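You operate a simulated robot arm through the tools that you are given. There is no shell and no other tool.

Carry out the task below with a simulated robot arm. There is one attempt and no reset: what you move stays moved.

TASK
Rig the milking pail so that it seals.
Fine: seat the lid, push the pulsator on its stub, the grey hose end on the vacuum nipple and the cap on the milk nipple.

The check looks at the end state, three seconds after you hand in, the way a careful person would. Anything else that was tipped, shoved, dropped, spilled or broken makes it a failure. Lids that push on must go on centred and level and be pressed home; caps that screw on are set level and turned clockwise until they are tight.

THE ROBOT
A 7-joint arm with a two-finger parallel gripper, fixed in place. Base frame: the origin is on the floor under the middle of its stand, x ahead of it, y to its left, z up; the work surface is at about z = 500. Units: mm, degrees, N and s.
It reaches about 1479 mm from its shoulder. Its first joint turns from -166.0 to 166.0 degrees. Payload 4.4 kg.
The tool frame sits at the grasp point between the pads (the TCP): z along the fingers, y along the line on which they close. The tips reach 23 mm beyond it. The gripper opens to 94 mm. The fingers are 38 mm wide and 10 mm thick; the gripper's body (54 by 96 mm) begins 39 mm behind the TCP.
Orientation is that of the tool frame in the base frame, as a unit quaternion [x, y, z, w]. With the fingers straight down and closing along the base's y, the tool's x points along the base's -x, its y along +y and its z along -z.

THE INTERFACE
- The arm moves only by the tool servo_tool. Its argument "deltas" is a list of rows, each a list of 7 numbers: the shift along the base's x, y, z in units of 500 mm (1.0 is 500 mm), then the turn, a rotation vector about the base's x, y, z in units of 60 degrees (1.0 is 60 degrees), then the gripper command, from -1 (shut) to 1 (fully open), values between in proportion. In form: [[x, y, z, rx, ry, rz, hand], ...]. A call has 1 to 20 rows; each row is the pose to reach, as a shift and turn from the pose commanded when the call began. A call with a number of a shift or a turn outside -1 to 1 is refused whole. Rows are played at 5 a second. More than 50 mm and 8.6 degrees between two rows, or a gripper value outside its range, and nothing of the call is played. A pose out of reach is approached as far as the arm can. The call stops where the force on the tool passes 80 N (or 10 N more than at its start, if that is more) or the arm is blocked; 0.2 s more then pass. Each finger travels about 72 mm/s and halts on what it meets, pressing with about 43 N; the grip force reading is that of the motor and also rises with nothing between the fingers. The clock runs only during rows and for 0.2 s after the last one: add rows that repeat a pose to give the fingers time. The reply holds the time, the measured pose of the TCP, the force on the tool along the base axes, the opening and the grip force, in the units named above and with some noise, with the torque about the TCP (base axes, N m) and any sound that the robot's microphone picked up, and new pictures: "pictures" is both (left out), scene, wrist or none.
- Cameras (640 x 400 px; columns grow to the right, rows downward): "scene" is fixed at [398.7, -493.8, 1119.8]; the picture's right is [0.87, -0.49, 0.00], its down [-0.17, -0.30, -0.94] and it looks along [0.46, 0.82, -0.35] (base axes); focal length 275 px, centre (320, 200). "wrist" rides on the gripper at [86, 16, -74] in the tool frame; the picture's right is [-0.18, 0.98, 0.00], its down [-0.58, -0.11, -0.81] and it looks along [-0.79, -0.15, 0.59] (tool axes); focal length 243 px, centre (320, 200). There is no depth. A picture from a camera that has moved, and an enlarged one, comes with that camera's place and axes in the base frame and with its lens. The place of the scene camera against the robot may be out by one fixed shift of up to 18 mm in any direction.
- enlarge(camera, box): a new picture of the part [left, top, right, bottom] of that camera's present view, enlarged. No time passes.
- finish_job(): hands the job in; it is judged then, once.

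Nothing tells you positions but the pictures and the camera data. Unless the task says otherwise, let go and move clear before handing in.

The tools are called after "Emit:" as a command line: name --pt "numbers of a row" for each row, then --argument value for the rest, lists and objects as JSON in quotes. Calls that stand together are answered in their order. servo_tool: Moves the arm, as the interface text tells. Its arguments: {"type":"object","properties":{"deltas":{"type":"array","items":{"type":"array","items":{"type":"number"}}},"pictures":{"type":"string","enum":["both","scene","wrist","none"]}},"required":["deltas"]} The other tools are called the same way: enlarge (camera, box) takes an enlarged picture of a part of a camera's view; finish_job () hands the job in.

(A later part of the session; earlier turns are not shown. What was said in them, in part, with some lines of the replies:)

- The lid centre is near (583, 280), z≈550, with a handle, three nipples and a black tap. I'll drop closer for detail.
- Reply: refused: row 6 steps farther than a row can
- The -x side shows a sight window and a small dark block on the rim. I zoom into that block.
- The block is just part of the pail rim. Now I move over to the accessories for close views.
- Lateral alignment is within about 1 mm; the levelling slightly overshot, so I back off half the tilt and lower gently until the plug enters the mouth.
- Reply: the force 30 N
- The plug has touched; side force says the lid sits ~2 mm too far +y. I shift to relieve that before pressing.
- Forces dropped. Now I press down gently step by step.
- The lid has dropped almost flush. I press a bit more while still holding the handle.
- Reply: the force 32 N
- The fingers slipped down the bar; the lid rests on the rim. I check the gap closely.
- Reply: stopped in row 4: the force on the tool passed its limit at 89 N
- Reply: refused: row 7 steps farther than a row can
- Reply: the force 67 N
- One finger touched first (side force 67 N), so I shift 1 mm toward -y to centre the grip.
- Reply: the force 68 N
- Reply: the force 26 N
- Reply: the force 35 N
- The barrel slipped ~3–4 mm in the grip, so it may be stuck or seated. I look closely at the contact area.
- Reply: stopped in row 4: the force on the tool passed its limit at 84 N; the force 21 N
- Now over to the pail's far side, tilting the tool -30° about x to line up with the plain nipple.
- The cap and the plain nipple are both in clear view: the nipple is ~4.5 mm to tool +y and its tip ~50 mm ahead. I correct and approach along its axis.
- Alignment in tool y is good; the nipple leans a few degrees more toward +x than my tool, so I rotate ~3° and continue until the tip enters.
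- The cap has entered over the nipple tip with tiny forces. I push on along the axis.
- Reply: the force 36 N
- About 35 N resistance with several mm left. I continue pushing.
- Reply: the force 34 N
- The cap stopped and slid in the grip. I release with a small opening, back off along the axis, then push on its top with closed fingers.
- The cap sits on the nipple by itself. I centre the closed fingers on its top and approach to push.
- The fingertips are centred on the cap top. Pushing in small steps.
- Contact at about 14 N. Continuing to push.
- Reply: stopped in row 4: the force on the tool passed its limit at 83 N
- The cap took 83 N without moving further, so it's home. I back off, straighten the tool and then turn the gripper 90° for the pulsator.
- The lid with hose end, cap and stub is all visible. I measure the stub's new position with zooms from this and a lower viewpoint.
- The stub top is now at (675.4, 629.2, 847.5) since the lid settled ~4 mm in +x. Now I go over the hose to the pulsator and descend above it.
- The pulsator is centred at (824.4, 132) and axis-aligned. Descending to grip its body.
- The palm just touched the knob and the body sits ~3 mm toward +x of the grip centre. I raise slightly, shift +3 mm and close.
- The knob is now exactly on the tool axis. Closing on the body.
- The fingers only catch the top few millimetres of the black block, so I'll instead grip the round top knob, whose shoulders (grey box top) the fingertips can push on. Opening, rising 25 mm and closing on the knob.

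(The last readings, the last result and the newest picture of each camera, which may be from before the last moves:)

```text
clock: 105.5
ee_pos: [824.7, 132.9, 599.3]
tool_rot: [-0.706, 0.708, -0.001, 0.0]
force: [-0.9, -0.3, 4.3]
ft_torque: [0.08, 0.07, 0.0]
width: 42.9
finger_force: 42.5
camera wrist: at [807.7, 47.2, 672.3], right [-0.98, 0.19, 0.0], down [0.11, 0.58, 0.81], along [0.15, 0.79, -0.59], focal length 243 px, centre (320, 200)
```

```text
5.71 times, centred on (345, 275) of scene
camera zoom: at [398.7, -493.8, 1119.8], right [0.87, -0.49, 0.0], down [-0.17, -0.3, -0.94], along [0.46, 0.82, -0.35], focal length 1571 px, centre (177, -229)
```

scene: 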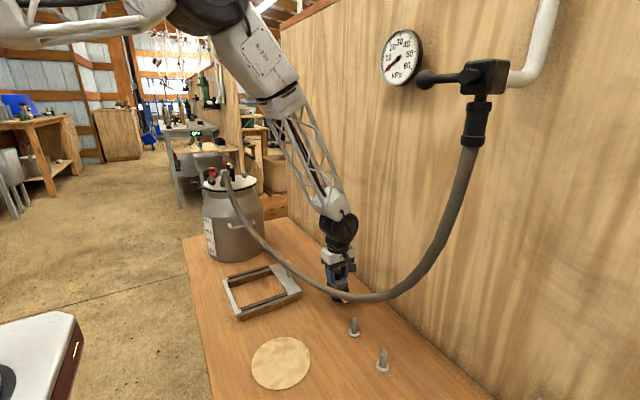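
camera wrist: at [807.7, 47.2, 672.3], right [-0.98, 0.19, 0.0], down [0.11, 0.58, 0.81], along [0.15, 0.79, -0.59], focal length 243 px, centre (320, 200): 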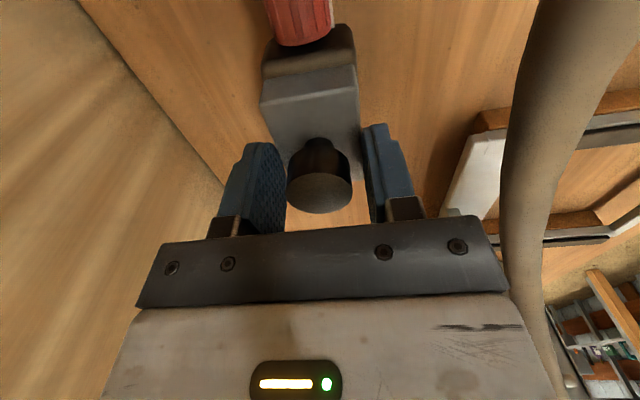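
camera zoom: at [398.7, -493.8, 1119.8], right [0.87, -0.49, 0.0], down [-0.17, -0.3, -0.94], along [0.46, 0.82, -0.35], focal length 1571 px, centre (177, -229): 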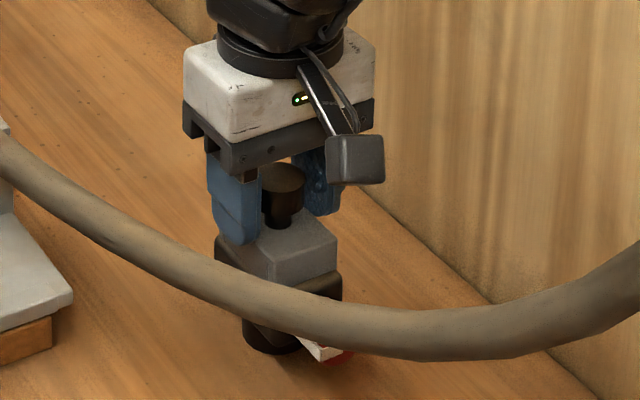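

The fingertips caught the grey box (43 mm) here, so the body is taller than I thought; my first grip on the black block was ~10 mm deep and better, with the palm right over the knob for pushing. I return to that grip.

Emit:
servo_tool --pt "0 0 0 0 0 0 0.2" --pt "0 0 0 0 0 0 0.2" --pt "0 0 -0.025 0 0 0 0.2" --pt "0 0 -0.052 0 0 0 0.2" --pt "0 0 -0.052 0 0 0 0.0" --pt "0 0 -0.052 0 0 0 -0.2" --pt "0 0 -0.052 0 0 0 -1" --pt "0 0 -0.052 0 0 0 -1" --pictures "none"

Emit:
servo_tool --pt "0 0 0.01 0 0 0 -1" --pt "0 0 0.03 0 0 0 -1" --pt "0 0 0.07 0 0 0 -1" --pt "0 0 0.12 0 0 0 -1"

Emit:
enlarge --camera "scene" --box '[305, 220, 385, 310]'

Emit:
enlarge --camera "wrist" --box '[220, 40, 420, 230]'

```text
clock: 107.3
ee_pos: [826.0, 132.9, 571.4]
tool_rot: [-0.707, 0.708, -0.001, -0.001]
force: [-0.5, 0.0, 0.2]
ft_torque: [0.05, -0.01, 0.0]
width: 47.5
finger_force: 43.4
```

```text
clock: 108.3
ee_pos: [825.6, 131.6, 632.5]
tool_rot: [-0.706, 0.708, 0.0, -0.001]
force: [-0.8, 0.6, -3.8]
ft_torque: [0.01, -0.04, 0.0]
width: 47.5
finger_force: 43.2
camera wrist: at [808.2, 46.6, 705.5], right [-0.98, 0.19, 0.0], down [0.11, 0.58, 0.81], along [0.15, 0.79, -0.59], focal length 243 px, centre (320, 200)
```

scene: 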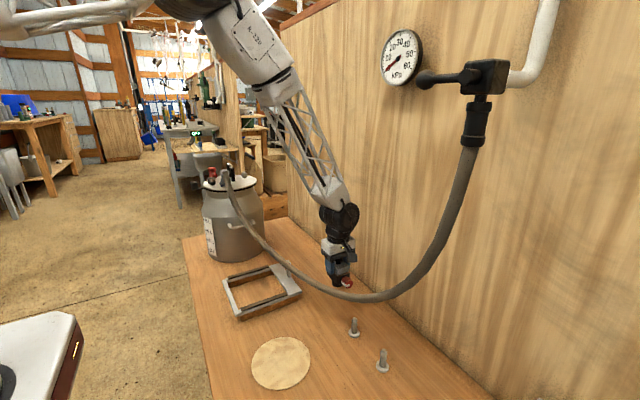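
wrist: 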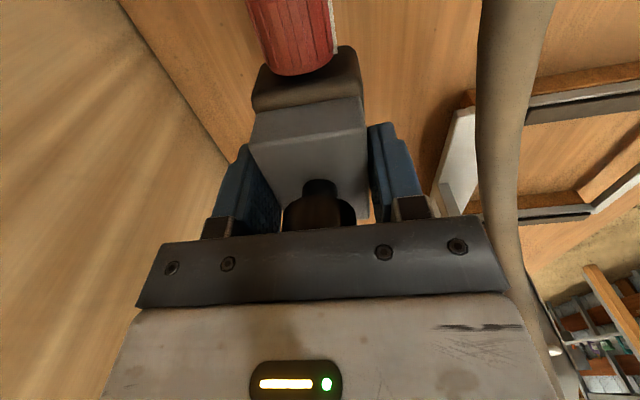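

```text
4.44 times, centred on (345, 265) of scene
camera zoom: at [398.7, -493.8, 1119.8], right [0.87, -0.49, 0.0], down [-0.17, -0.3, -0.94], along [0.46, 0.82, -0.35], focal length 1222 px, centre (209, -89)
```

zoom: 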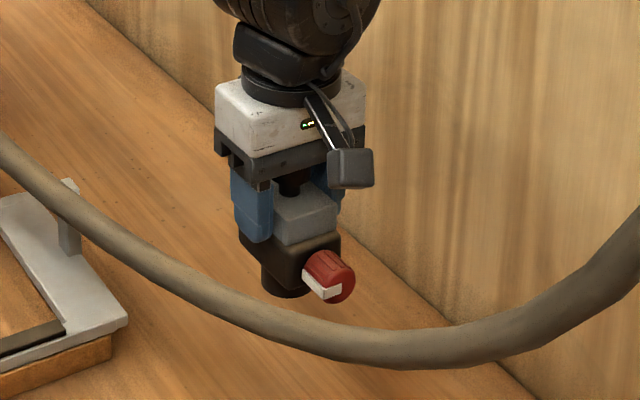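

```text
2.11 times, centred on (320, 135) of wrist
camera zoom: at [808.2, 46.6, 705.5], right [-0.98, 0.19, 0.0], down [0.11, 0.58, 0.81], along [0.15, 0.79, -0.59], focal length 511 px, centre (320, 337)
```

zoom: 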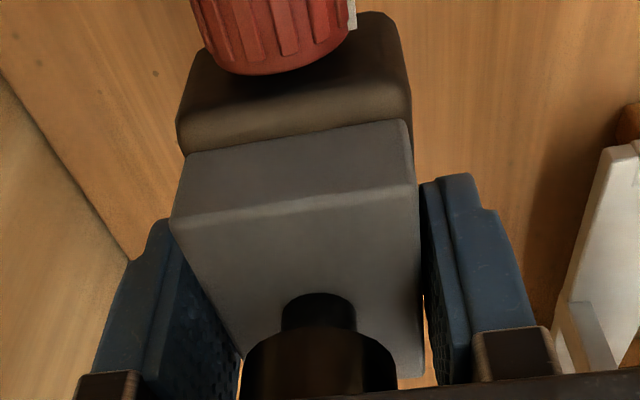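

Lifted securely (~0.4 kg). I carry it high around the +x side of the hose to above the fat upright stub.

Emit:
servo_tool --pt "0 0 0.09 0 0 0 -1" --pt "0 0 0.18 0 0 0 -1" --pt "0 0 0.27 0 0 0 -1" --pt "0 0 0.36 0 0 0 -1" --pt "0 0 0.45 0 0 0 -1" --pt "0 0 0.54 0 0 0 -1" --pt "0 0 0.63 0 0 0 -1" --pt "-0.02 0.05 0.7 0 0 0 -1" --pt "-0.045 0.13 0.74 0 0 0 -1" --pt "-0.07 0.22 0.755 0 0 0 -1" --pt "-0.095 0.31 0.755 0 0 0 -1" --pt "-0.12 0.4 0.755 0 0 0 -1" --pt "-0.145 0.49 0.755 0 0 0 -1" --pt "-0.17 0.58 0.755 0 0 0 -1" --pt "-0.195 0.67 0.755 0 0 0 -1" --pt "-0.22 0.76 0.755 0 0 0 -1" --pt "-0.25 0.85 0.755 0 0 0 -1" --pt "-0.28 0.94 0.755 0 0 0 -1" --pt "-0.3 0.998 0.755 0 0 0 -1" --pt "-0.3 0.998 0.755 0 0 0 -1"

Emit:
enlarge --camera "scene" --box '[195, 130, 275, 200]'

Emit:
enlarge --camera "wrist" --box '[200, 0, 440, 200]'

```text
clock: 112.5
ee_pos: [675.3, 631.1, 1007.7]
tool_rot: [-0.707, 0.708, 0.0, -0.001]
force: [0.1, 0.8, -4.2]
ft_torque: [0.0, 0.01, 0.02]
width: 47.6
finger_force: 42.9
camera wrist: at [657.7, 546.1, 1081.7], right [-0.98, 0.19, 0.0], down [0.11, 0.58, 0.81], along [0.15, 0.79, -0.59], focal length 243 px, centre (320, 200)
```

scene: 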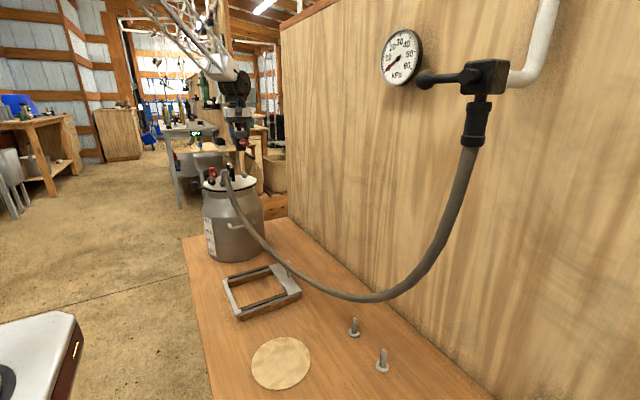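
wrist: 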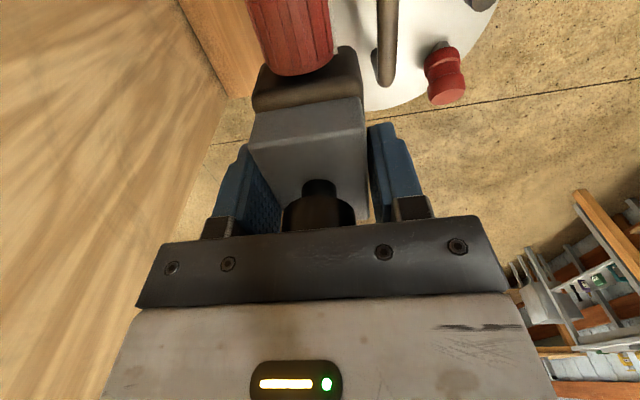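

```text
5.71 times, centred on (235, 165) of scene
camera zoom: at [398.7, -493.8, 1119.8], right [0.87, -0.49, 0.0], down [-0.17, -0.3, -0.94], along [0.46, 0.82, -0.35], focal length 1571 px, centre (806, 400)
```

zoom: 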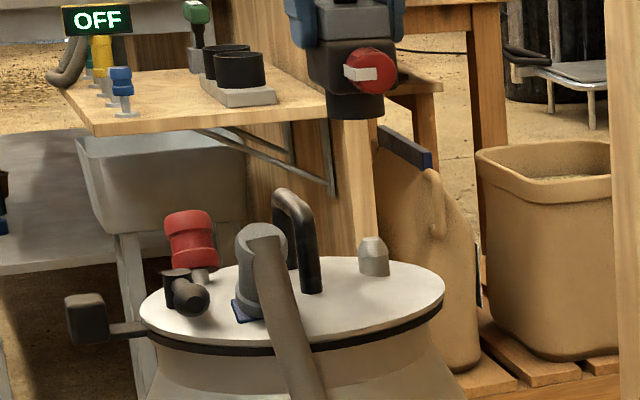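

```text
2.00 times, centred on (320, 100) of wrist
camera zoom: at [657.7, 546.1, 1081.7], right [-0.98, 0.19, 0.0], down [0.11, 0.58, 0.81], along [0.15, 0.79, -0.59], focal length 485 px, centre (320, 400)
```

zoom: 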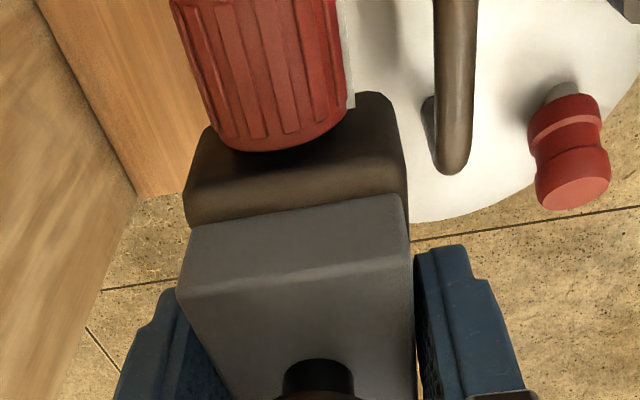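

Hovering above the stub. I zoom in on the scene view to compare the pulsator's base with the stub.

Emit:
enlarge --camera "scene" --box '[230, 130, 260, 155]'

Emit:
enlarge --camera "scene" --box '[230, 165, 260, 190]'

```text
16.00 times, centred on (245, 142) of scene
camera zoom: at [398.7, -493.8, 1119.8], right [0.87, -0.49, 0.0], down [-0.17, -0.3, -0.94], along [0.46, 0.82, -0.35], focal length 4400 px, centre (1520, 1120)
```

zoom: 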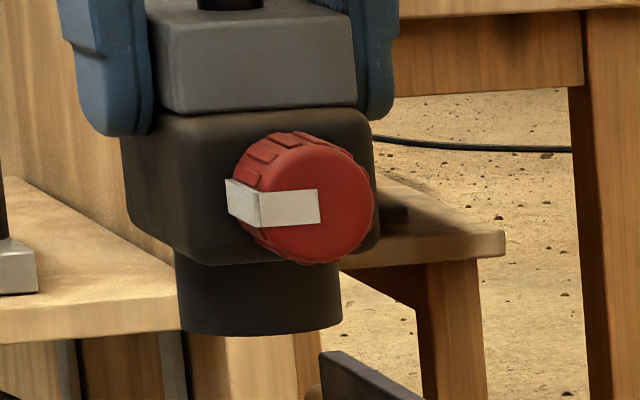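

```text
16.00 times, centred on (245, 178) of scene
camera zoom: at [398.7, -493.8, 1119.8], right [0.87, -0.49, 0.0], down [-0.17, -0.3, -0.94], along [0.46, 0.82, -0.35], focal length 4400 px, centre (1520, 560)
```

zoom: 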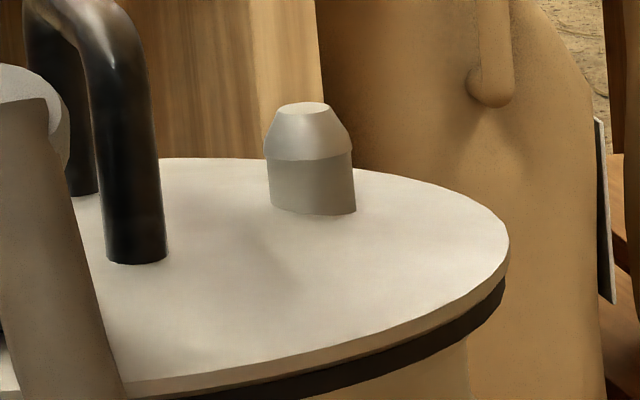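

The scene view says the pulsator base is about 2 mm left of the stub. I shift slightly and lower to just above the stub for another check.

Emit:
servo_tool --pt "0.0032 -0.0032 -0.04 0 0 0 -1" --pt "0.0032 -0.0032 -0.09 0 0 0 -1" --pt "0.0032 -0.0032 -0.13 0 0 0 -1" --pt "0.0032 -0.0032 -0.15 0 0 0 -1" --pt "0.0032 -0.0032 -0.15 0 0 0 -1"

Emit:
enlarge --camera "scene" --box '[225, 155, 260, 190]'

Emit:
enlarge --camera "wrist" --box '[200, 0, 440, 200]'

```text
clock: 113.7
ee_pos: [676.9, 628.6, 935.1]
tool_rot: [-0.707, 0.707, 0.0, 0.0]
force: [0.3, 0.6, -3.3]
ft_torque: [0.02, 0.0, 0.02]
width: 47.7
finger_force: 42.9
camera wrist: at [659.9, 543.8, 1009.1], right [-0.98, 0.19, 0.0], down [0.11, 0.58, 0.81], along [0.15, 0.79, -0.59], focal length 243 px, centre (320, 200)
```

scene: 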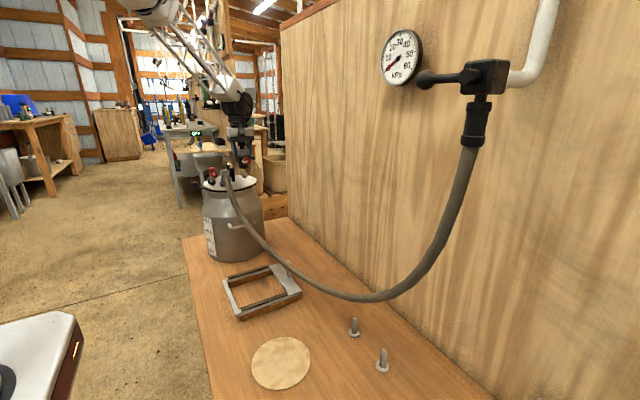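
wrist: 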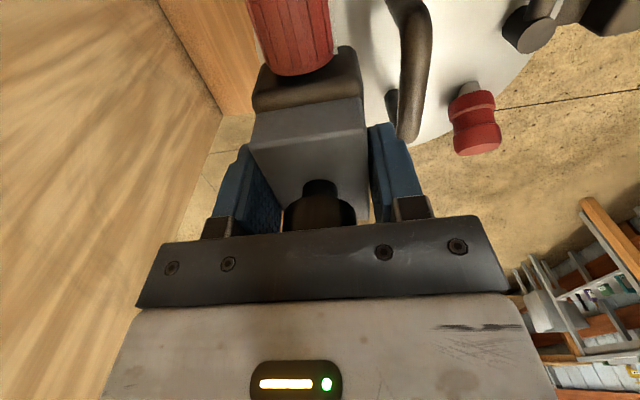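

```text
11.43 times, centred on (242, 172) of scene
camera zoom: at [398.7, -493.8, 1119.8], right [0.87, -0.49, 0.0], down [-0.17, -0.3, -0.94], along [0.46, 0.82, -0.35], focal length 3143 px, centre (1206, 514)
```

zoom: 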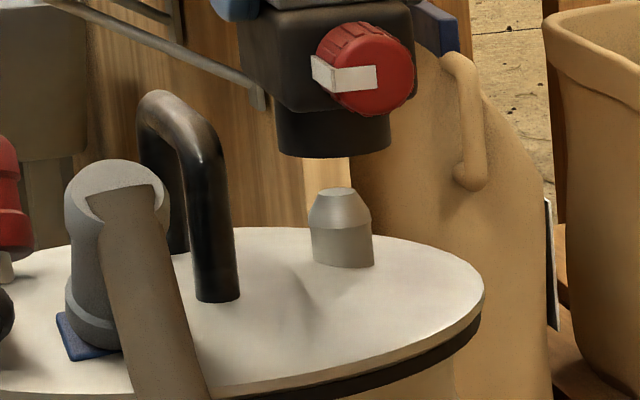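

```text
2.00 times, centred on (320, 100) of wrist
camera zoom: at [659.9, 543.8, 1009.1], right [-0.98, 0.19, 0.0], down [0.11, 0.58, 0.81], along [0.15, 0.79, -0.59], focal length 485 px, centre (320, 400)
```

zoom: 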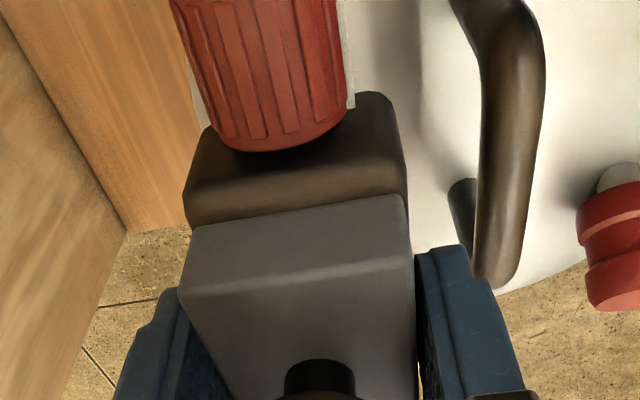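

Laterally aligned within half a millimetre. I lower gently to see if the stub enters the socket.

Emit:
servo_tool --pt "0 0 -0.016 0 0 0 -1" --pt "0 0 -0.026 0 0 0 -1" --pt "0 0 -0.034 0 0 0 -1" --pt "0 0 -0.04 0 0 0 -1" --pt "0 0 -0.04 0 0 0 -1"

Emit:
enlarge --camera "scene" --box '[225, 155, 260, 190]'

```text
clock: 114.9
ee_pos: [676.7, 629.5, 915.7]
tool_rot: [-0.707, 0.707, -0.001, 0.0]
force: [0.3, 0.6, -3.7]
ft_torque: [0.04, 0.0, -0.01]
width: 47.6
finger_force: 43.3
camera wrist: at [659.9, 544.7, 988.3], right [-0.98, 0.19, 0.0], down [0.11, 0.58, 0.81], along [0.15, 0.79, -0.59], focal length 243 px, centre (320, 200)
```

scene: 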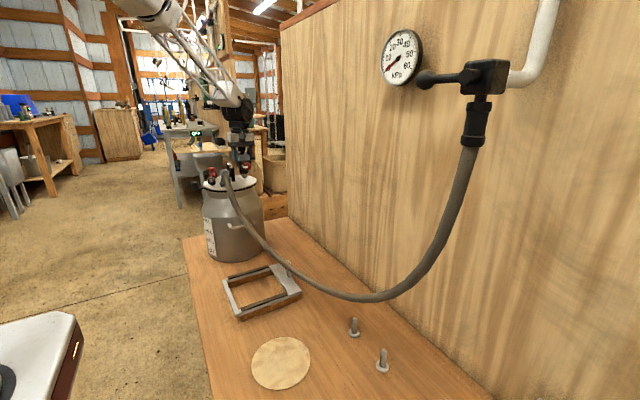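
wrist: 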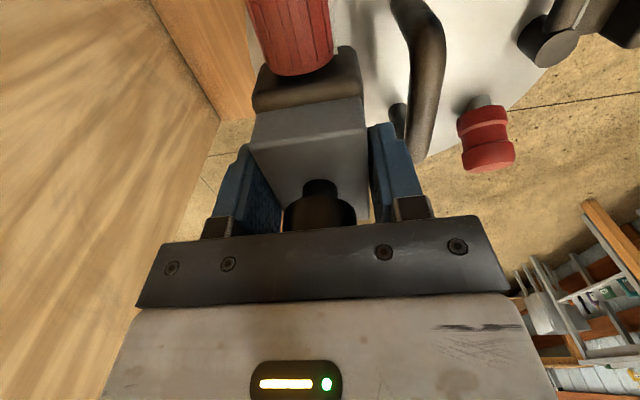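

```text
11.43 times, centred on (242, 172) of scene
camera zoom: at [398.7, -493.8, 1119.8], right [0.87, -0.49, 0.0], down [-0.17, -0.3, -0.94], along [0.46, 0.82, -0.35], focal length 3143 px, centre (1206, 514)
```

zoom: 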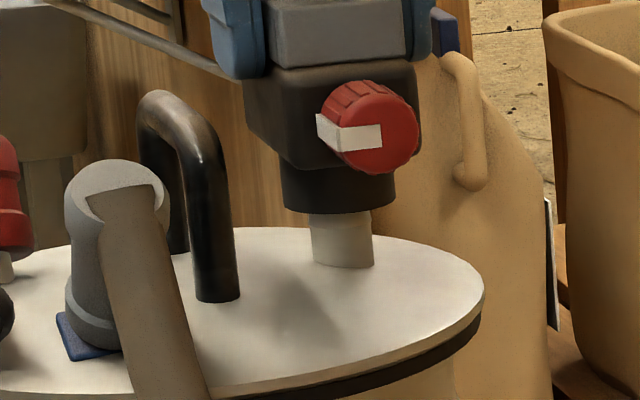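

The socket is over the stub top with no side force. Continuing down.

Emit:
servo_tool --pt "0 0 -0.008 0 0 0 -1" --pt "0 0 -0.016 0 0 0 -1" --pt "0 0 -0.024 0 0 0 -1" --pt "0 0 -0.024 0 0 0 -1"

Emit:
enlarge --camera "scene" --box '[225, 155, 260, 190]'

```text
clock: 115.9
ee_pos: [675.7, 631.1, 904.2]
tool_rot: [-0.706, 0.708, 0.0, 0.0]
force: [-1.0, 8.8, 4.7]
ft_torque: [0.67, 0.02, 0.01]
width: 47.4
finger_force: 43.2
camera wrist: at [659.3, 545.3, 977.0], right [-0.98, 0.19, 0.0], down [0.11, 0.58, 0.81], along [0.15, 0.79, -0.59], focal length 243 px, centre (320, 200)
```

scene: 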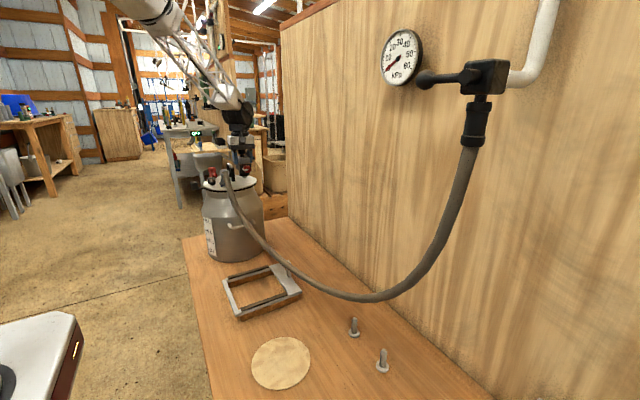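
wrist: 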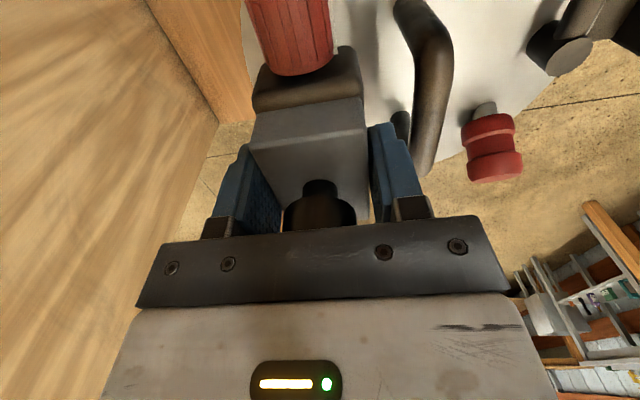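

```text
11.43 times, centred on (242, 172) of scene
camera zoom: at [398.7, -493.8, 1119.8], right [0.87, -0.49, 0.0], down [-0.17, -0.3, -0.94], along [0.46, 0.82, -0.35], focal length 3143 px, centre (1206, 514)
```

zoom: 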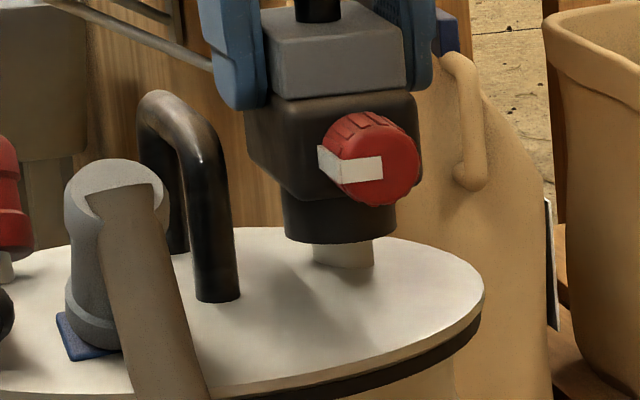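

The stub is inside the socket with a small +y push; I shift 1.5 mm in +y and continue down.

Emit:
servo_tool --pt "0 0.002 0 0 0 0 -1" --pt "0 0.003 -0.006 0 0 0 -1" --pt "0 0.003 -0.012 0 0 0 -1" --pt "0 0.003 -0.012 0 0 0 -1"

Emit:
enlarge --camera "scene" --box '[225, 155, 260, 190]'

Emit:
enlarge --camera "wrist" --box '[200, 0, 440, 230]'

```text
clock: 116.9
ee_pos: [677.6, 631.8, 897.8]
tool_rot: [-0.707, 0.707, 0.0, -0.001]
force: [-4.6, -4.3, 12.9]
ft_torque: [-0.33, 0.26, -0.01]
width: 47.7
finger_force: 42.5
camera wrist: at [660.2, 546.6, 971.0], right [-0.98, 0.19, 0.0], down [0.11, 0.58, 0.81], along [0.15, 0.79, -0.59], focal length 243 px, centre (320, 200)
```

scene: 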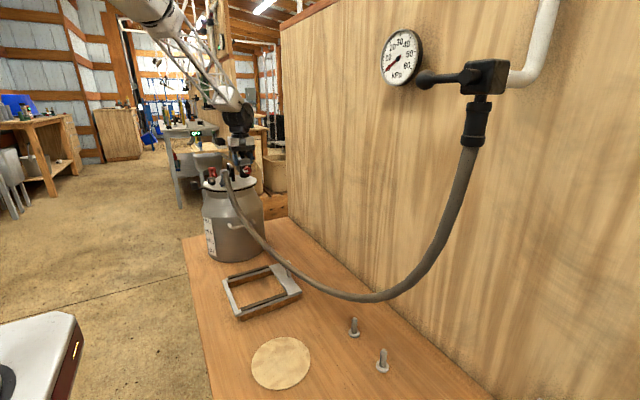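
wrist: 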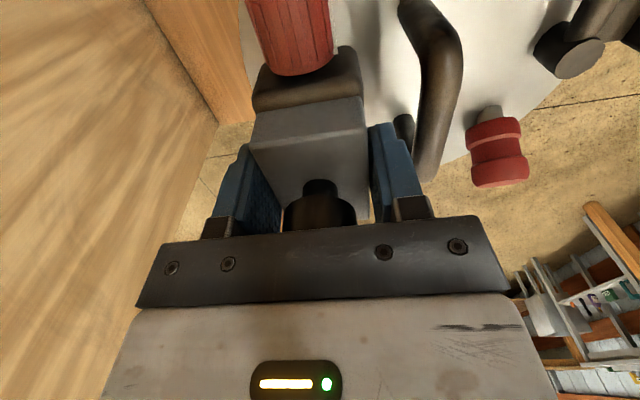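

```text
11.43 times, centred on (242, 172) of scene
camera zoom: at [398.7, -493.8, 1119.8], right [0.87, -0.49, 0.0], down [-0.17, -0.3, -0.94], along [0.46, 0.82, -0.35], focal length 3143 px, centre (1206, 514)
```

zoom: 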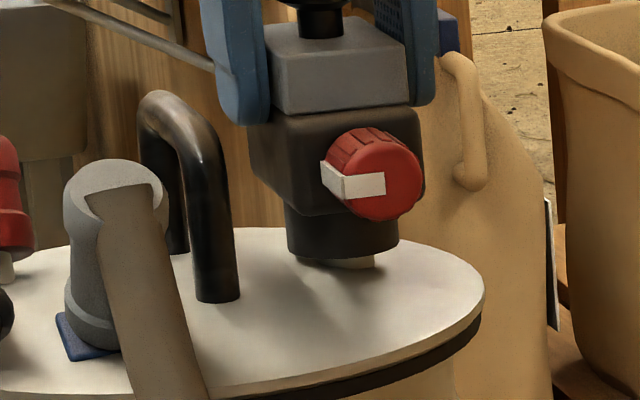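

```text
1.74 times, centred on (320, 115) of wrist
camera zoom: at [660.2, 546.6, 971.0], right [-0.98, 0.19, 0.0], down [0.11, 0.58, 0.81], along [0.15, 0.79, -0.59], focal length 422 px, centre (320, 348)
```

zoom: 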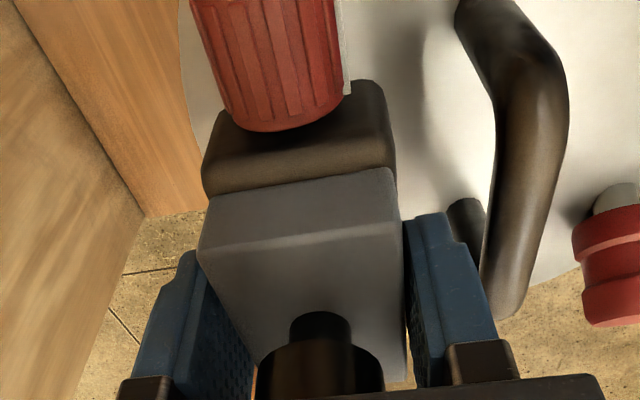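

Only a few mm of stub remain visible. Pressing further.

Emit:
servo_tool --pt "-0.001 -0.001 -0.004 0 0 0 -1" --pt "-0.001 -0.001 -0.008 0 0 0 -1" --pt "-0.001 -0.001 -0.012 0 0 0 -1" --pt "-0.001 -0.001 -0.016 0 0 0 -1" --pt "-0.001 -0.001 -0.02 0 0 0 -1"

Emit:
enlarge --camera "scene" --box '[225, 155, 260, 190]'

Emit:
enlarge --camera "wrist" --box '[200, 0, 440, 230]'

```text
clock: 117.9
ee_pos: [678.4, 633.2, 896.9]
tool_rot: [-0.706, 0.708, -0.001, 0.004]
force: [-1.3, -3.6, 13.7]
ft_torque: [-0.26, 0.11, 0.04]
width: 47.5
finger_force: 42.4
stopped in row 5: the force on the tool passed its limit at 84 N (the readings are from after the stop); the commanded pose is now the measured one
camera wrist: at [660.3, 546.9, 968.9], right [-0.98, 0.19, -0.01], down [0.1, 0.58, 0.81], along [0.15, 0.8, -0.59], focal length 243 px, centre (320, 200)
```

scene: 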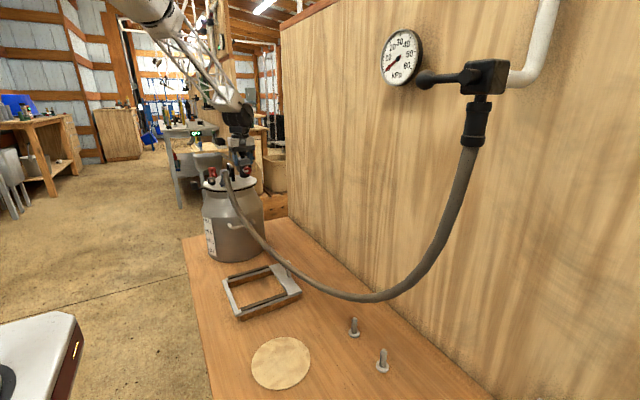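
wrist: 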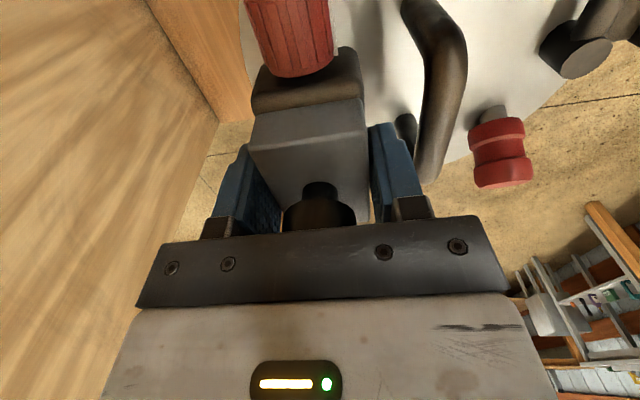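

```text
11.43 times, centred on (242, 172) of scene
camera zoom: at [398.7, -493.8, 1119.8], right [0.87, -0.49, 0.0], down [-0.17, -0.3, -0.94], along [0.46, 0.82, -0.35], focal length 3143 px, centre (1206, 514)
```

zoom: 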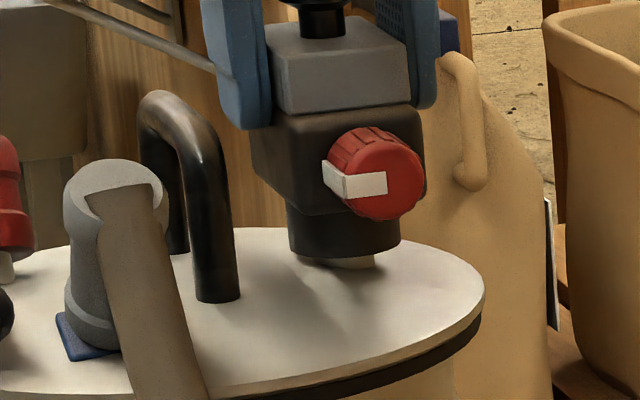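

```text
1.74 times, centred on (320, 115) of wrist
camera zoom: at [660.3, 546.9, 968.9], right [-0.98, 0.19, -0.01], down [0.1, 0.58, 0.81], along [0.15, 0.8, -0.59], focal length 422 px, centre (320, 348)
```

zoom: 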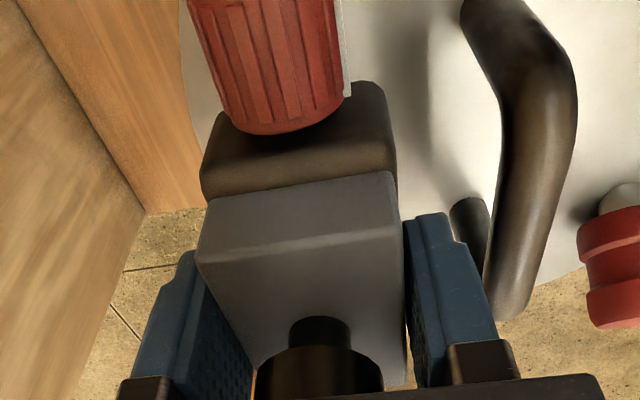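

The pulsator took 84 N and is bottomed on its stub. I open slightly and rise straight up.

Emit:
servo_tool --pt "0 0 0 0 0 0 0.1" --pt "0 0 0 0 0 0 0.18" --pt "0 0 0 0 0 0 0.18" --pt "0 0 0.02 0 0 0 0.18" --pt "0 0 0.06 0 0 0 0.18" --pt "0 0 0.12 0 0 0 0.18" --pt "0 0 0.18 0 0 0 0.18"

Emit:
enlarge --camera "scene" --box '[190, 140, 270, 210]'

Emit:
enlarge --camera "wrist" --box '[180, 0, 460, 200]'

```text
clock: 119.5
ee_pos: [677.5, 632.8, 983.4]
tool_rot: [-0.706, 0.708, 0.0, 0.003]
force: [-0.3, 0.0, 0.5]
ft_torque: [0.01, 0.01, -0.01]
width: 55.3
finger_force: 0.0
camera wrist: at [659.5, 547.4, 1055.8], right [-0.98, 0.19, 0.0], down [0.11, 0.58, 0.81], along [0.15, 0.79, -0.59], focal length 243 px, centre (320, 200)
```

scene: 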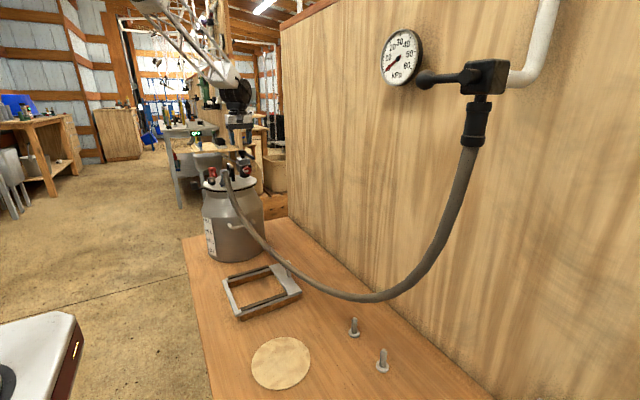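
wrist: 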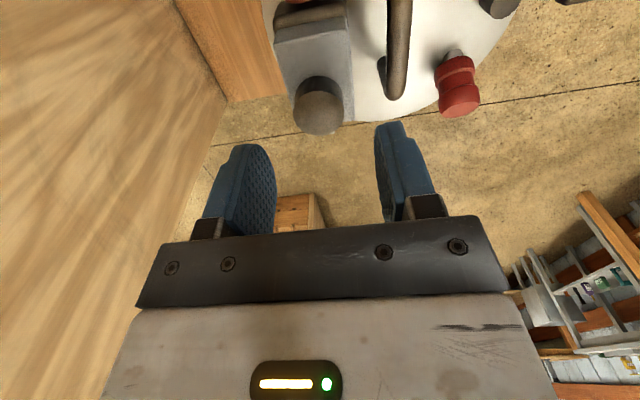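

```text
5.71 times, centred on (230, 175) of scene
camera zoom: at [398.7, -493.8, 1119.8], right [0.87, -0.49, 0.0], down [-0.17, -0.3, -0.94], along [0.46, 0.82, -0.35], focal length 1571 px, centre (834, 343)
```

zoom: 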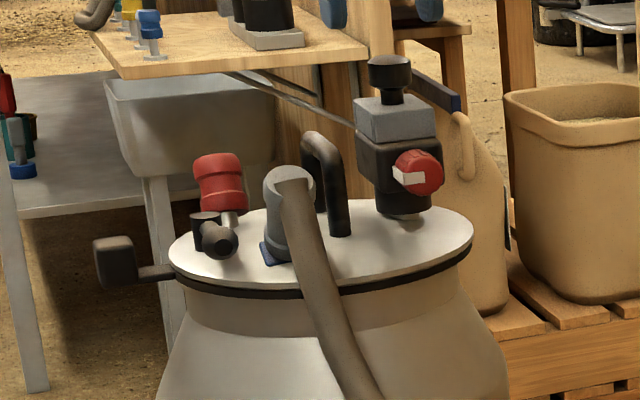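

```text
2.00 times, centred on (320, 100) of wrist
camera zoom: at [659.5, 547.4, 1055.8], right [-0.98, 0.19, 0.0], down [0.11, 0.58, 0.81], along [0.15, 0.79, -0.59], focal length 485 px, centre (320, 400)
```

zoom: 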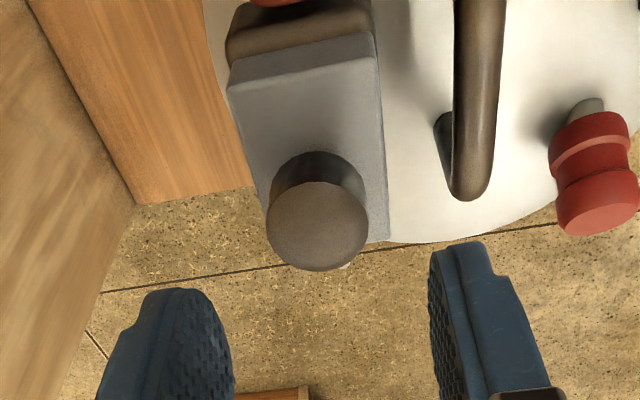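

All parts are mounted. I check the lid's fit and level around its rim.

Emit:
enlarge --camera "scene" --box '[198, 165, 233, 195]'

Emit:
enlarge --camera "scene" --box '[228, 160, 263, 195]'

Emit:
enlarge --camera "scene" --box '[180, 150, 280, 270]'

```text
13.33 times, centred on (216, 180) of scene
camera zoom: at [398.7, -493.8, 1119.8], right [0.87, -0.49, 0.0], down [-0.17, -0.3, -0.94], along [0.46, 0.82, -0.35], focal length 3666 px, centre (1713, 467)
```

zoom: 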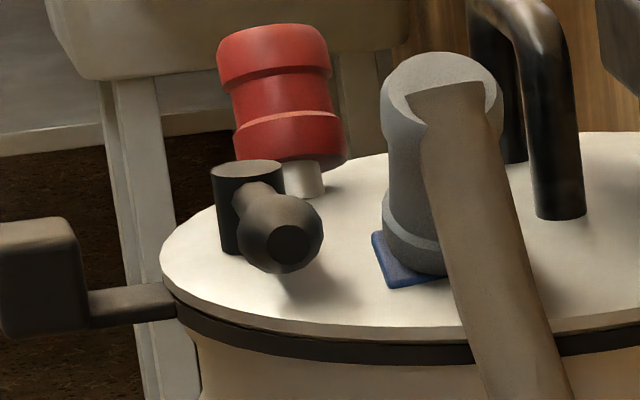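

```text
11.43 times, centred on (246, 178) of scene
camera zoom: at [398.7, -493.8, 1119.8], right [0.87, -0.49, 0.0], down [-0.17, -0.3, -0.94], along [0.46, 0.82, -0.35], focal length 3143 px, centre (1171, 457)
```

zoom: 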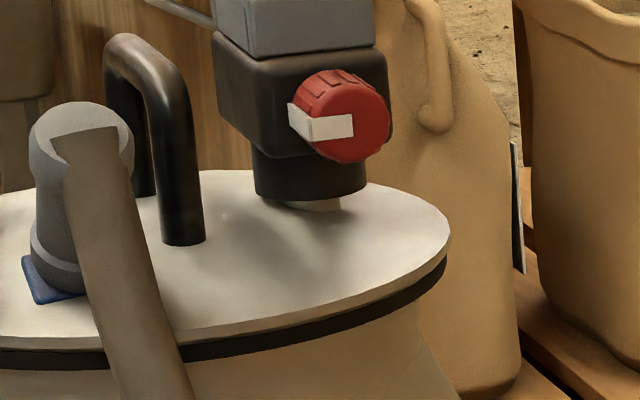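

```text
3.33 times, centred on (230, 210) of scene
camera zoom: at [398.7, -493.8, 1119.8], right [0.87, -0.49, 0.0], down [-0.17, -0.3, -0.94], along [0.46, 0.82, -0.35], focal length 917 px, centre (620, 167)
```

zoom: 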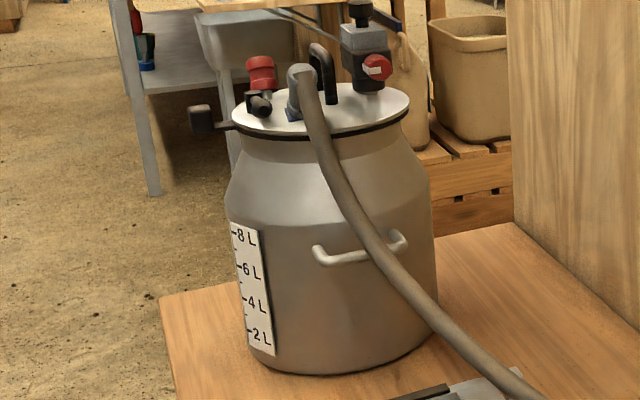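

The lid looks flush and centred in this view. For a final check I look from the -x side with the wrist camera.

Emit:
servo_tool --pt "0 0 0.06 0 0 -0.13 0.5" --pt "-0.05 0 0.08 0 0 -0.26 1" --pt "-0.12 0 0.08 0 0 -0.39 1" --pt "-0.2 0 0.08 0 0 -0.52 1" --pt "-0.28 0 0.08 0 0 -0.65 1" --pt "-0.36 0 0.08 0 0 -0.78 1" --pt "-0.44 0 0.08 0 0 -0.91 1" --pt "-0.52 0 0.08 0 0 -0.98 1" --pictures "none"

Emit:
servo_tool --pt "-0.03 0 0 0 0 -0.13 1" --pt "-0.06 -0.01 0 0 0 -0.26 1" --pt "-0.09 -0.02 -0.02 0 0 -0.39 1" --pt "-0.12 -0.03 -0.07 0 0 -0.52 1" --pt "-0.12 -0.03 -0.14 0 0 -0.52 1" --pt "-0.12 -0.03 -0.18 0 0 -0.52 1"

Emit:
enlarge --camera "wrist" --box '[230, 60, 430, 220]'

```text
clock: 121.3
ee_pos: [417.7, 632.1, 1023.8]
tool_rot: [-0.266, 0.964, -0.003, 0.001]
force: [-0.5, -0.1, -0.2]
ft_torque: [0.03, -0.01, -0.02]
width: 94.4
finger_force: 0.0
```

```text
clock: 122.7
ee_pos: [356.2, 618.0, 936.3]
tool_rot: [0.0, 1.0, -0.002, 0.003]
force: [-0.4, -0.5, 0.7]
ft_torque: [0.02, 0.02, -0.03]
width: 94.2
finger_force: 0.1
camera wrist: at [268.4, 635.2, 1009.6], right [0.18, 0.98, 0.0], down [0.58, -0.11, 0.81], along [0.8, -0.15, -0.59], focal length 243 px, centre (320, 200)
```

scene: 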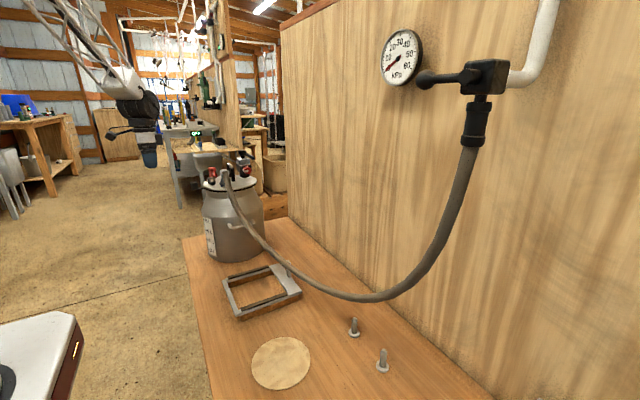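
wrist: 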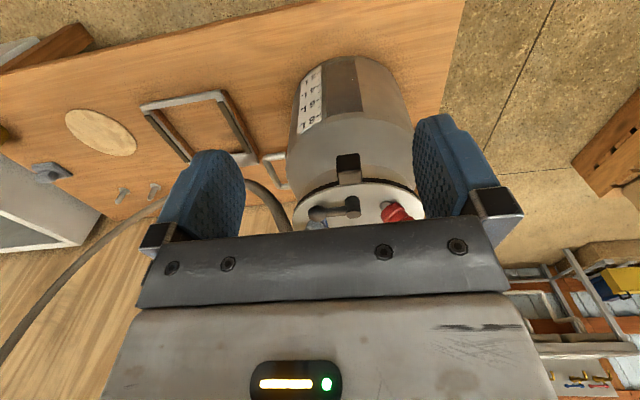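

```text
2.50 times, centred on (330, 140) of wrist
camera zoom: at [268.4, 635.2, 1009.6], right [0.18, 0.98, 0.0], down [0.58, -0.11, 0.81], along [0.8, -0.15, -0.59], focal length 606 px, centre (295, 350)
```

zoom: 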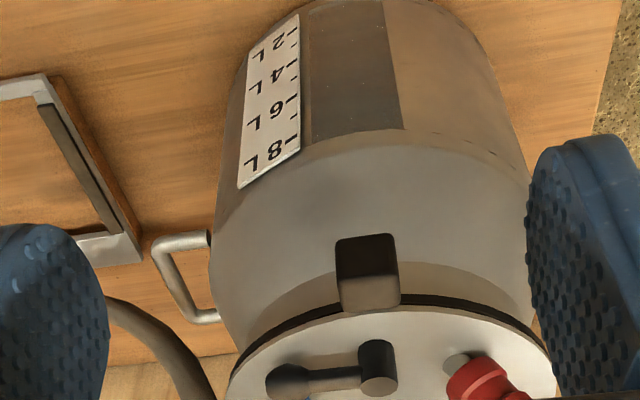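

I raise the camera so the lid comes clear of the gripper.

Emit:
servo_tool --pt "0.02 0.01 0.09 0 0 0 1" --pt "0.04 0.02 0.18 0 0 0 1" --pt "0.06 0.02 0.26 0 0 0 1" --pt "0.06 0.02 0.3 0 0 0 1" --pictures "wrist"

Emit:
enlarge --camera "wrist" --box '[270, 60, 420, 180]'

Emit:
enlarge --camera "wrist" --box '[260, 70, 340, 140]'

Emit:
enlarge --camera "wrist" --box '[340, 70, 420, 140]'

```text
clock: 123.7
ee_pos: [383.9, 627.8, 1085.6]
tool_rot: [-0.001, 1.0, -0.002, 0.002]
force: [0.4, 1.0, -0.4]
ft_torque: [0.01, 0.01, -0.05]
width: 93.9
finger_force: 0.0
camera wrist: at [297.1, 645.6, 1159.4], right [0.18, 0.98, 0.0], down [0.58, -0.1, 0.81], along [0.79, -0.15, -0.59], focal length 243 px, centre (320, 200)
```

wrist: 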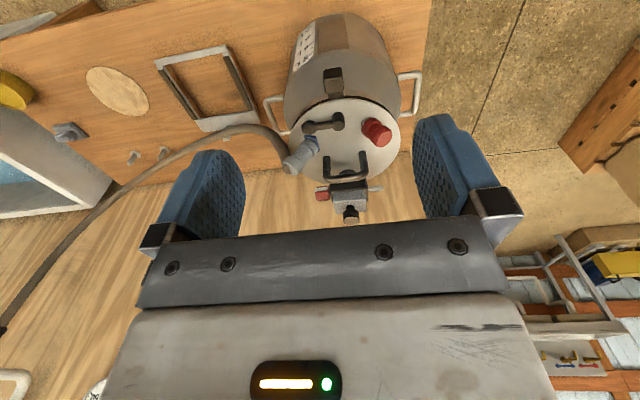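

```text
3.33 times, centred on (345, 120) of wrist
camera zoom: at [297.1, 645.6, 1159.4], right [0.18, 0.98, 0.0], down [0.58, -0.1, 0.81], along [0.79, -0.15, -0.59], focal length 809 px, centre (237, 467)
```

zoom: 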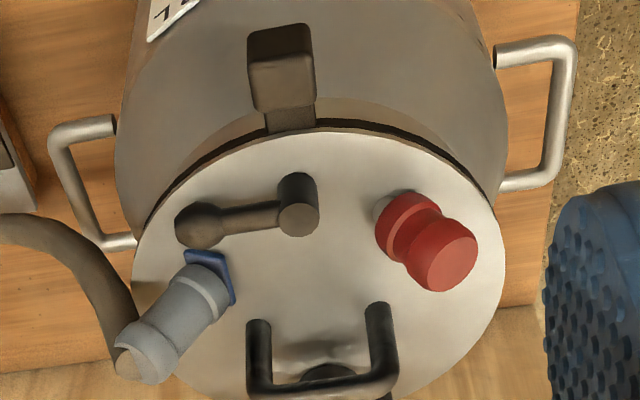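

```text
5.71 times, centred on (300, 105) of wrist
camera zoom: at [297.1, 645.6, 1159.4], right [0.18, 0.98, 0.0], down [0.58, -0.1, 0.81], along [0.79, -0.15, -0.59], focal length 1386 px, centre (434, 743)
```

zoom: 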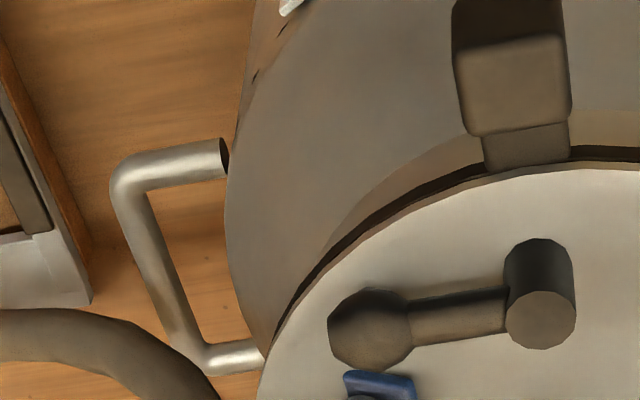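

```text
5.71 times, centred on (380, 105) of wrist
camera zoom: at [297.1, 645.6, 1159.4], right [0.18, 0.98, 0.0], down [0.58, -0.1, 0.81], along [0.79, -0.15, -0.59], focal length 1386 px, centre (-23, 743)
```

zoom: 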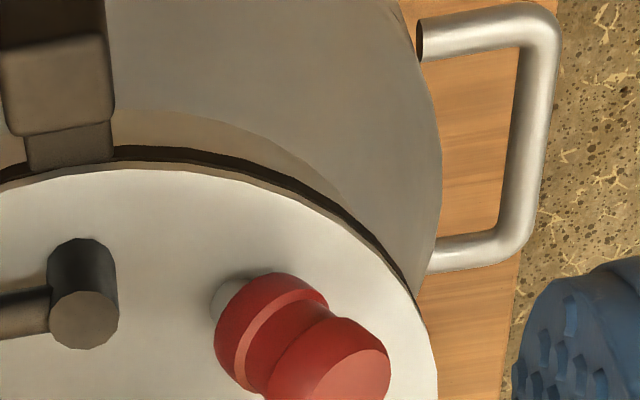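

Lid is centred in this direction too, with the cap and hose end well on. Out of caution I look at the background shelf for any hint on the marking.

Emit:
enlarge --camera "scene" --box '[165, 115, 225, 185]'

Emit:
enlarge --camera "scene" --box '[150, 80, 230, 140]'

Emit:
enlarge --camera "scene" --box '[380, 20, 430, 95]'

```text
5.71 times, centred on (195, 150) of scene
camera zoom: at [398.7, -493.8, 1119.8], right [0.87, -0.49, 0.0], down [-0.17, -0.3, -0.94], along [0.46, 0.82, -0.35], focal length 1571 px, centre (1034, 486)
```

zoom: 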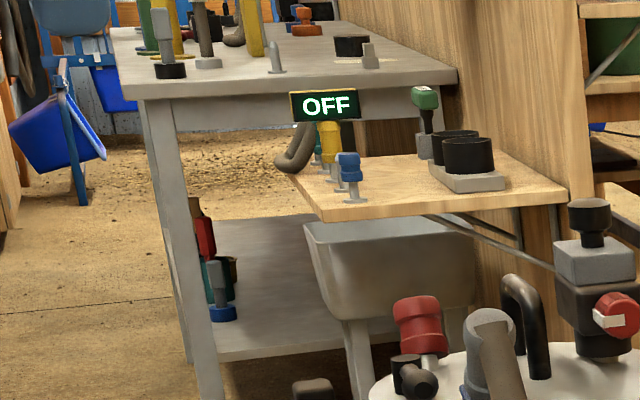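

```text
6.67 times, centred on (190, 110) of scene
camera zoom: at [398.7, -493.8, 1119.8], right [0.87, -0.49, 0.0], down [-0.17, -0.3, -0.94], along [0.46, 0.82, -0.35], focal length 1833 px, centre (1187, 800)
```

zoom: 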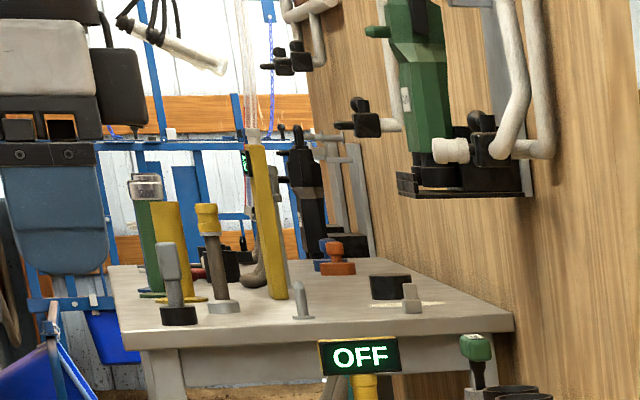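

```text
5.33 times, centred on (405, 58) of scene
camera zoom: at [398.7, -493.8, 1119.8], right [0.87, -0.49, 0.0], down [-0.17, -0.3, -0.94], along [0.46, 0.82, -0.35], focal length 1467 px, centre (-133, 960)
```

zoom: 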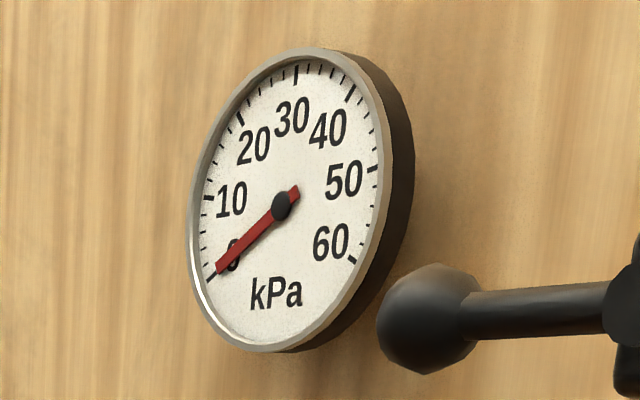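

Nothing conflicts with my reading: hose on the blue-marked nipple, cap on the plain one, pulsator on the upright stub. I move the arm further clear and confirm that everything stays put.

Emit:
servo_tool --pt "-0.04 -0.06 0.02 0 0 0 0" --pt "-0.08 -0.12 0.02 0 0 0 0" --pt "-0.08 -0.2 0.02 0 0 0 0" --pt "-0.08 -0.28 0.02 0 0 0 0" --pt "-0.08 -0.36 0.02 0 0 0 0" --pt "-0.08 -0.4 0.02 0 0 0 0" --pt "-0.08 -0.4 0.02 0 0 0 0" --pt "-0.08 -0.4 0.02 0 0 0 0" --pt "-0.08 -0.4 0.02 0 0 0 0" --pt "-0.08 -0.4 0.02 0 0 0 0" --pt "-0.08 -0.4 0.02 0 0 0 0" --pt "-0.08 -0.4 0.02 0 0 0 0"

Emit:
enlarge --camera "scene" --box '[190, 145, 270, 205]'

Emit:
enlarge --camera "scene" --box '[180, 200, 440, 400]'

```text
clock: 126.3
ee_pos: [345.9, 427.3, 1094.7]
tool_rot: [0.001, 1.0, -0.003, 0.002]
force: [0.3, 0.5, 0.8]
ft_torque: [-0.03, 0.02, 0.03]
width: 47.3
finger_force: 0.1
camera wrist: at [258.0, 444.7, 1168.6], right [0.19, 0.98, 0.0], down [0.58, -0.11, 0.81], along [0.79, -0.15, -0.59], focal length 243 px, centre (320, 200)
```

scene: 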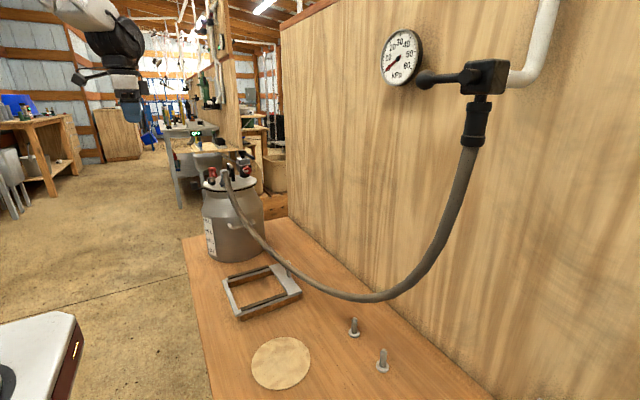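
wrist: 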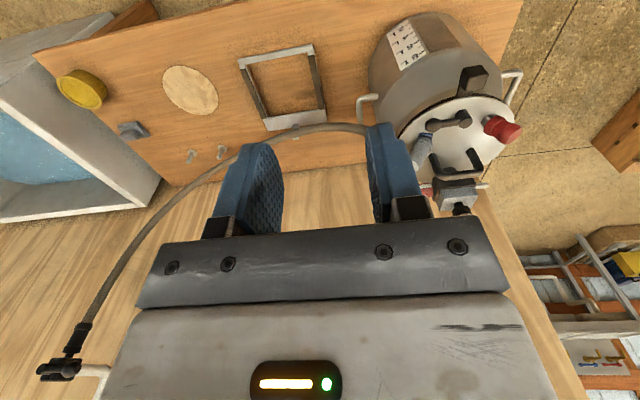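

```text
6.67 times, centred on (230, 175) of scene
camera zoom: at [398.7, -493.8, 1119.8], right [0.87, -0.49, 0.0], down [-0.17, -0.3, -0.94], along [0.46, 0.82, -0.35], focal length 1833 px, centre (920, 367)
```

zoom: 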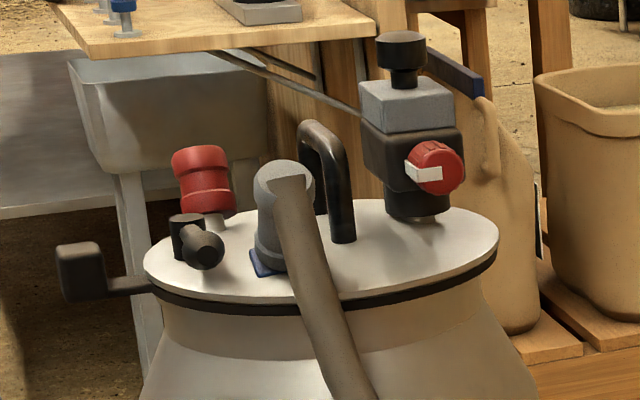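

```text
2.00 times, centred on (310, 300) of scene
camera zoom: at [398.7, -493.8, 1119.8], right [0.87, -0.49, 0.0], down [-0.17, -0.3, -0.94], along [0.46, 0.82, -0.35], focal length 550 px, centre (340, 0)
```

zoom: 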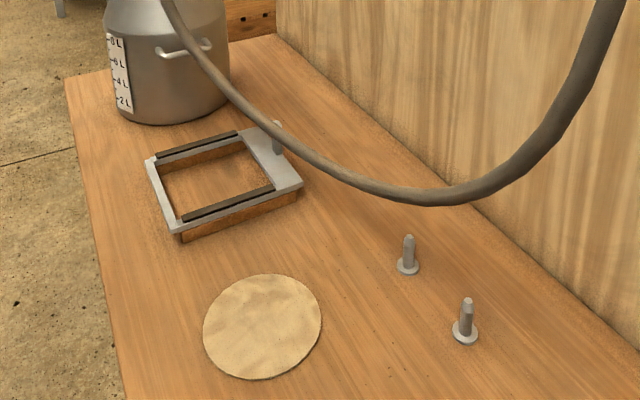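

Everything is in place and still: the lid is flush, the pulsator is on its stub, the hose end is on the blue-marked nipple and the cap is on the other. Nothing else looks disturbed except the pail, which slid about 4 mm under the presses, and the arm is clear. I'm handing in.

Emit:
finish_job

```text
The job is handed in.
```

The milking pail is rigged and handed in. I haven't seen the verdict. I also did not open the vacuum tap, so the seal itself is untested.

- **Lid:** it sits flush on the rim and looks centred and level from two sides. Pressing it with about 89 N did not move it further.
- **Pulsator:** it is on the upright, thicker stub. It stopped moving at 84 N with about 3 mm of stub still showing.
- **Grey hose end:** it is on the nipple with the blue plate. It stopped moving at 84 N.
- **Red cap:** it is on the other slanted nipple. It stopped moving at 83 N.

**Nipple choice:** nothing in the scene labels the two slanted nipples. I took the blue-marked one as vacuum because of the marking and because it leans toward the vacuum tap. If that is wrong, the hose and cap are swapped.

**Pail position:** the pail slid about 4 mm on the bench while I pressed the parts on. Everything else on the bench looked undisturbed, and the arm was clear when I handed in.
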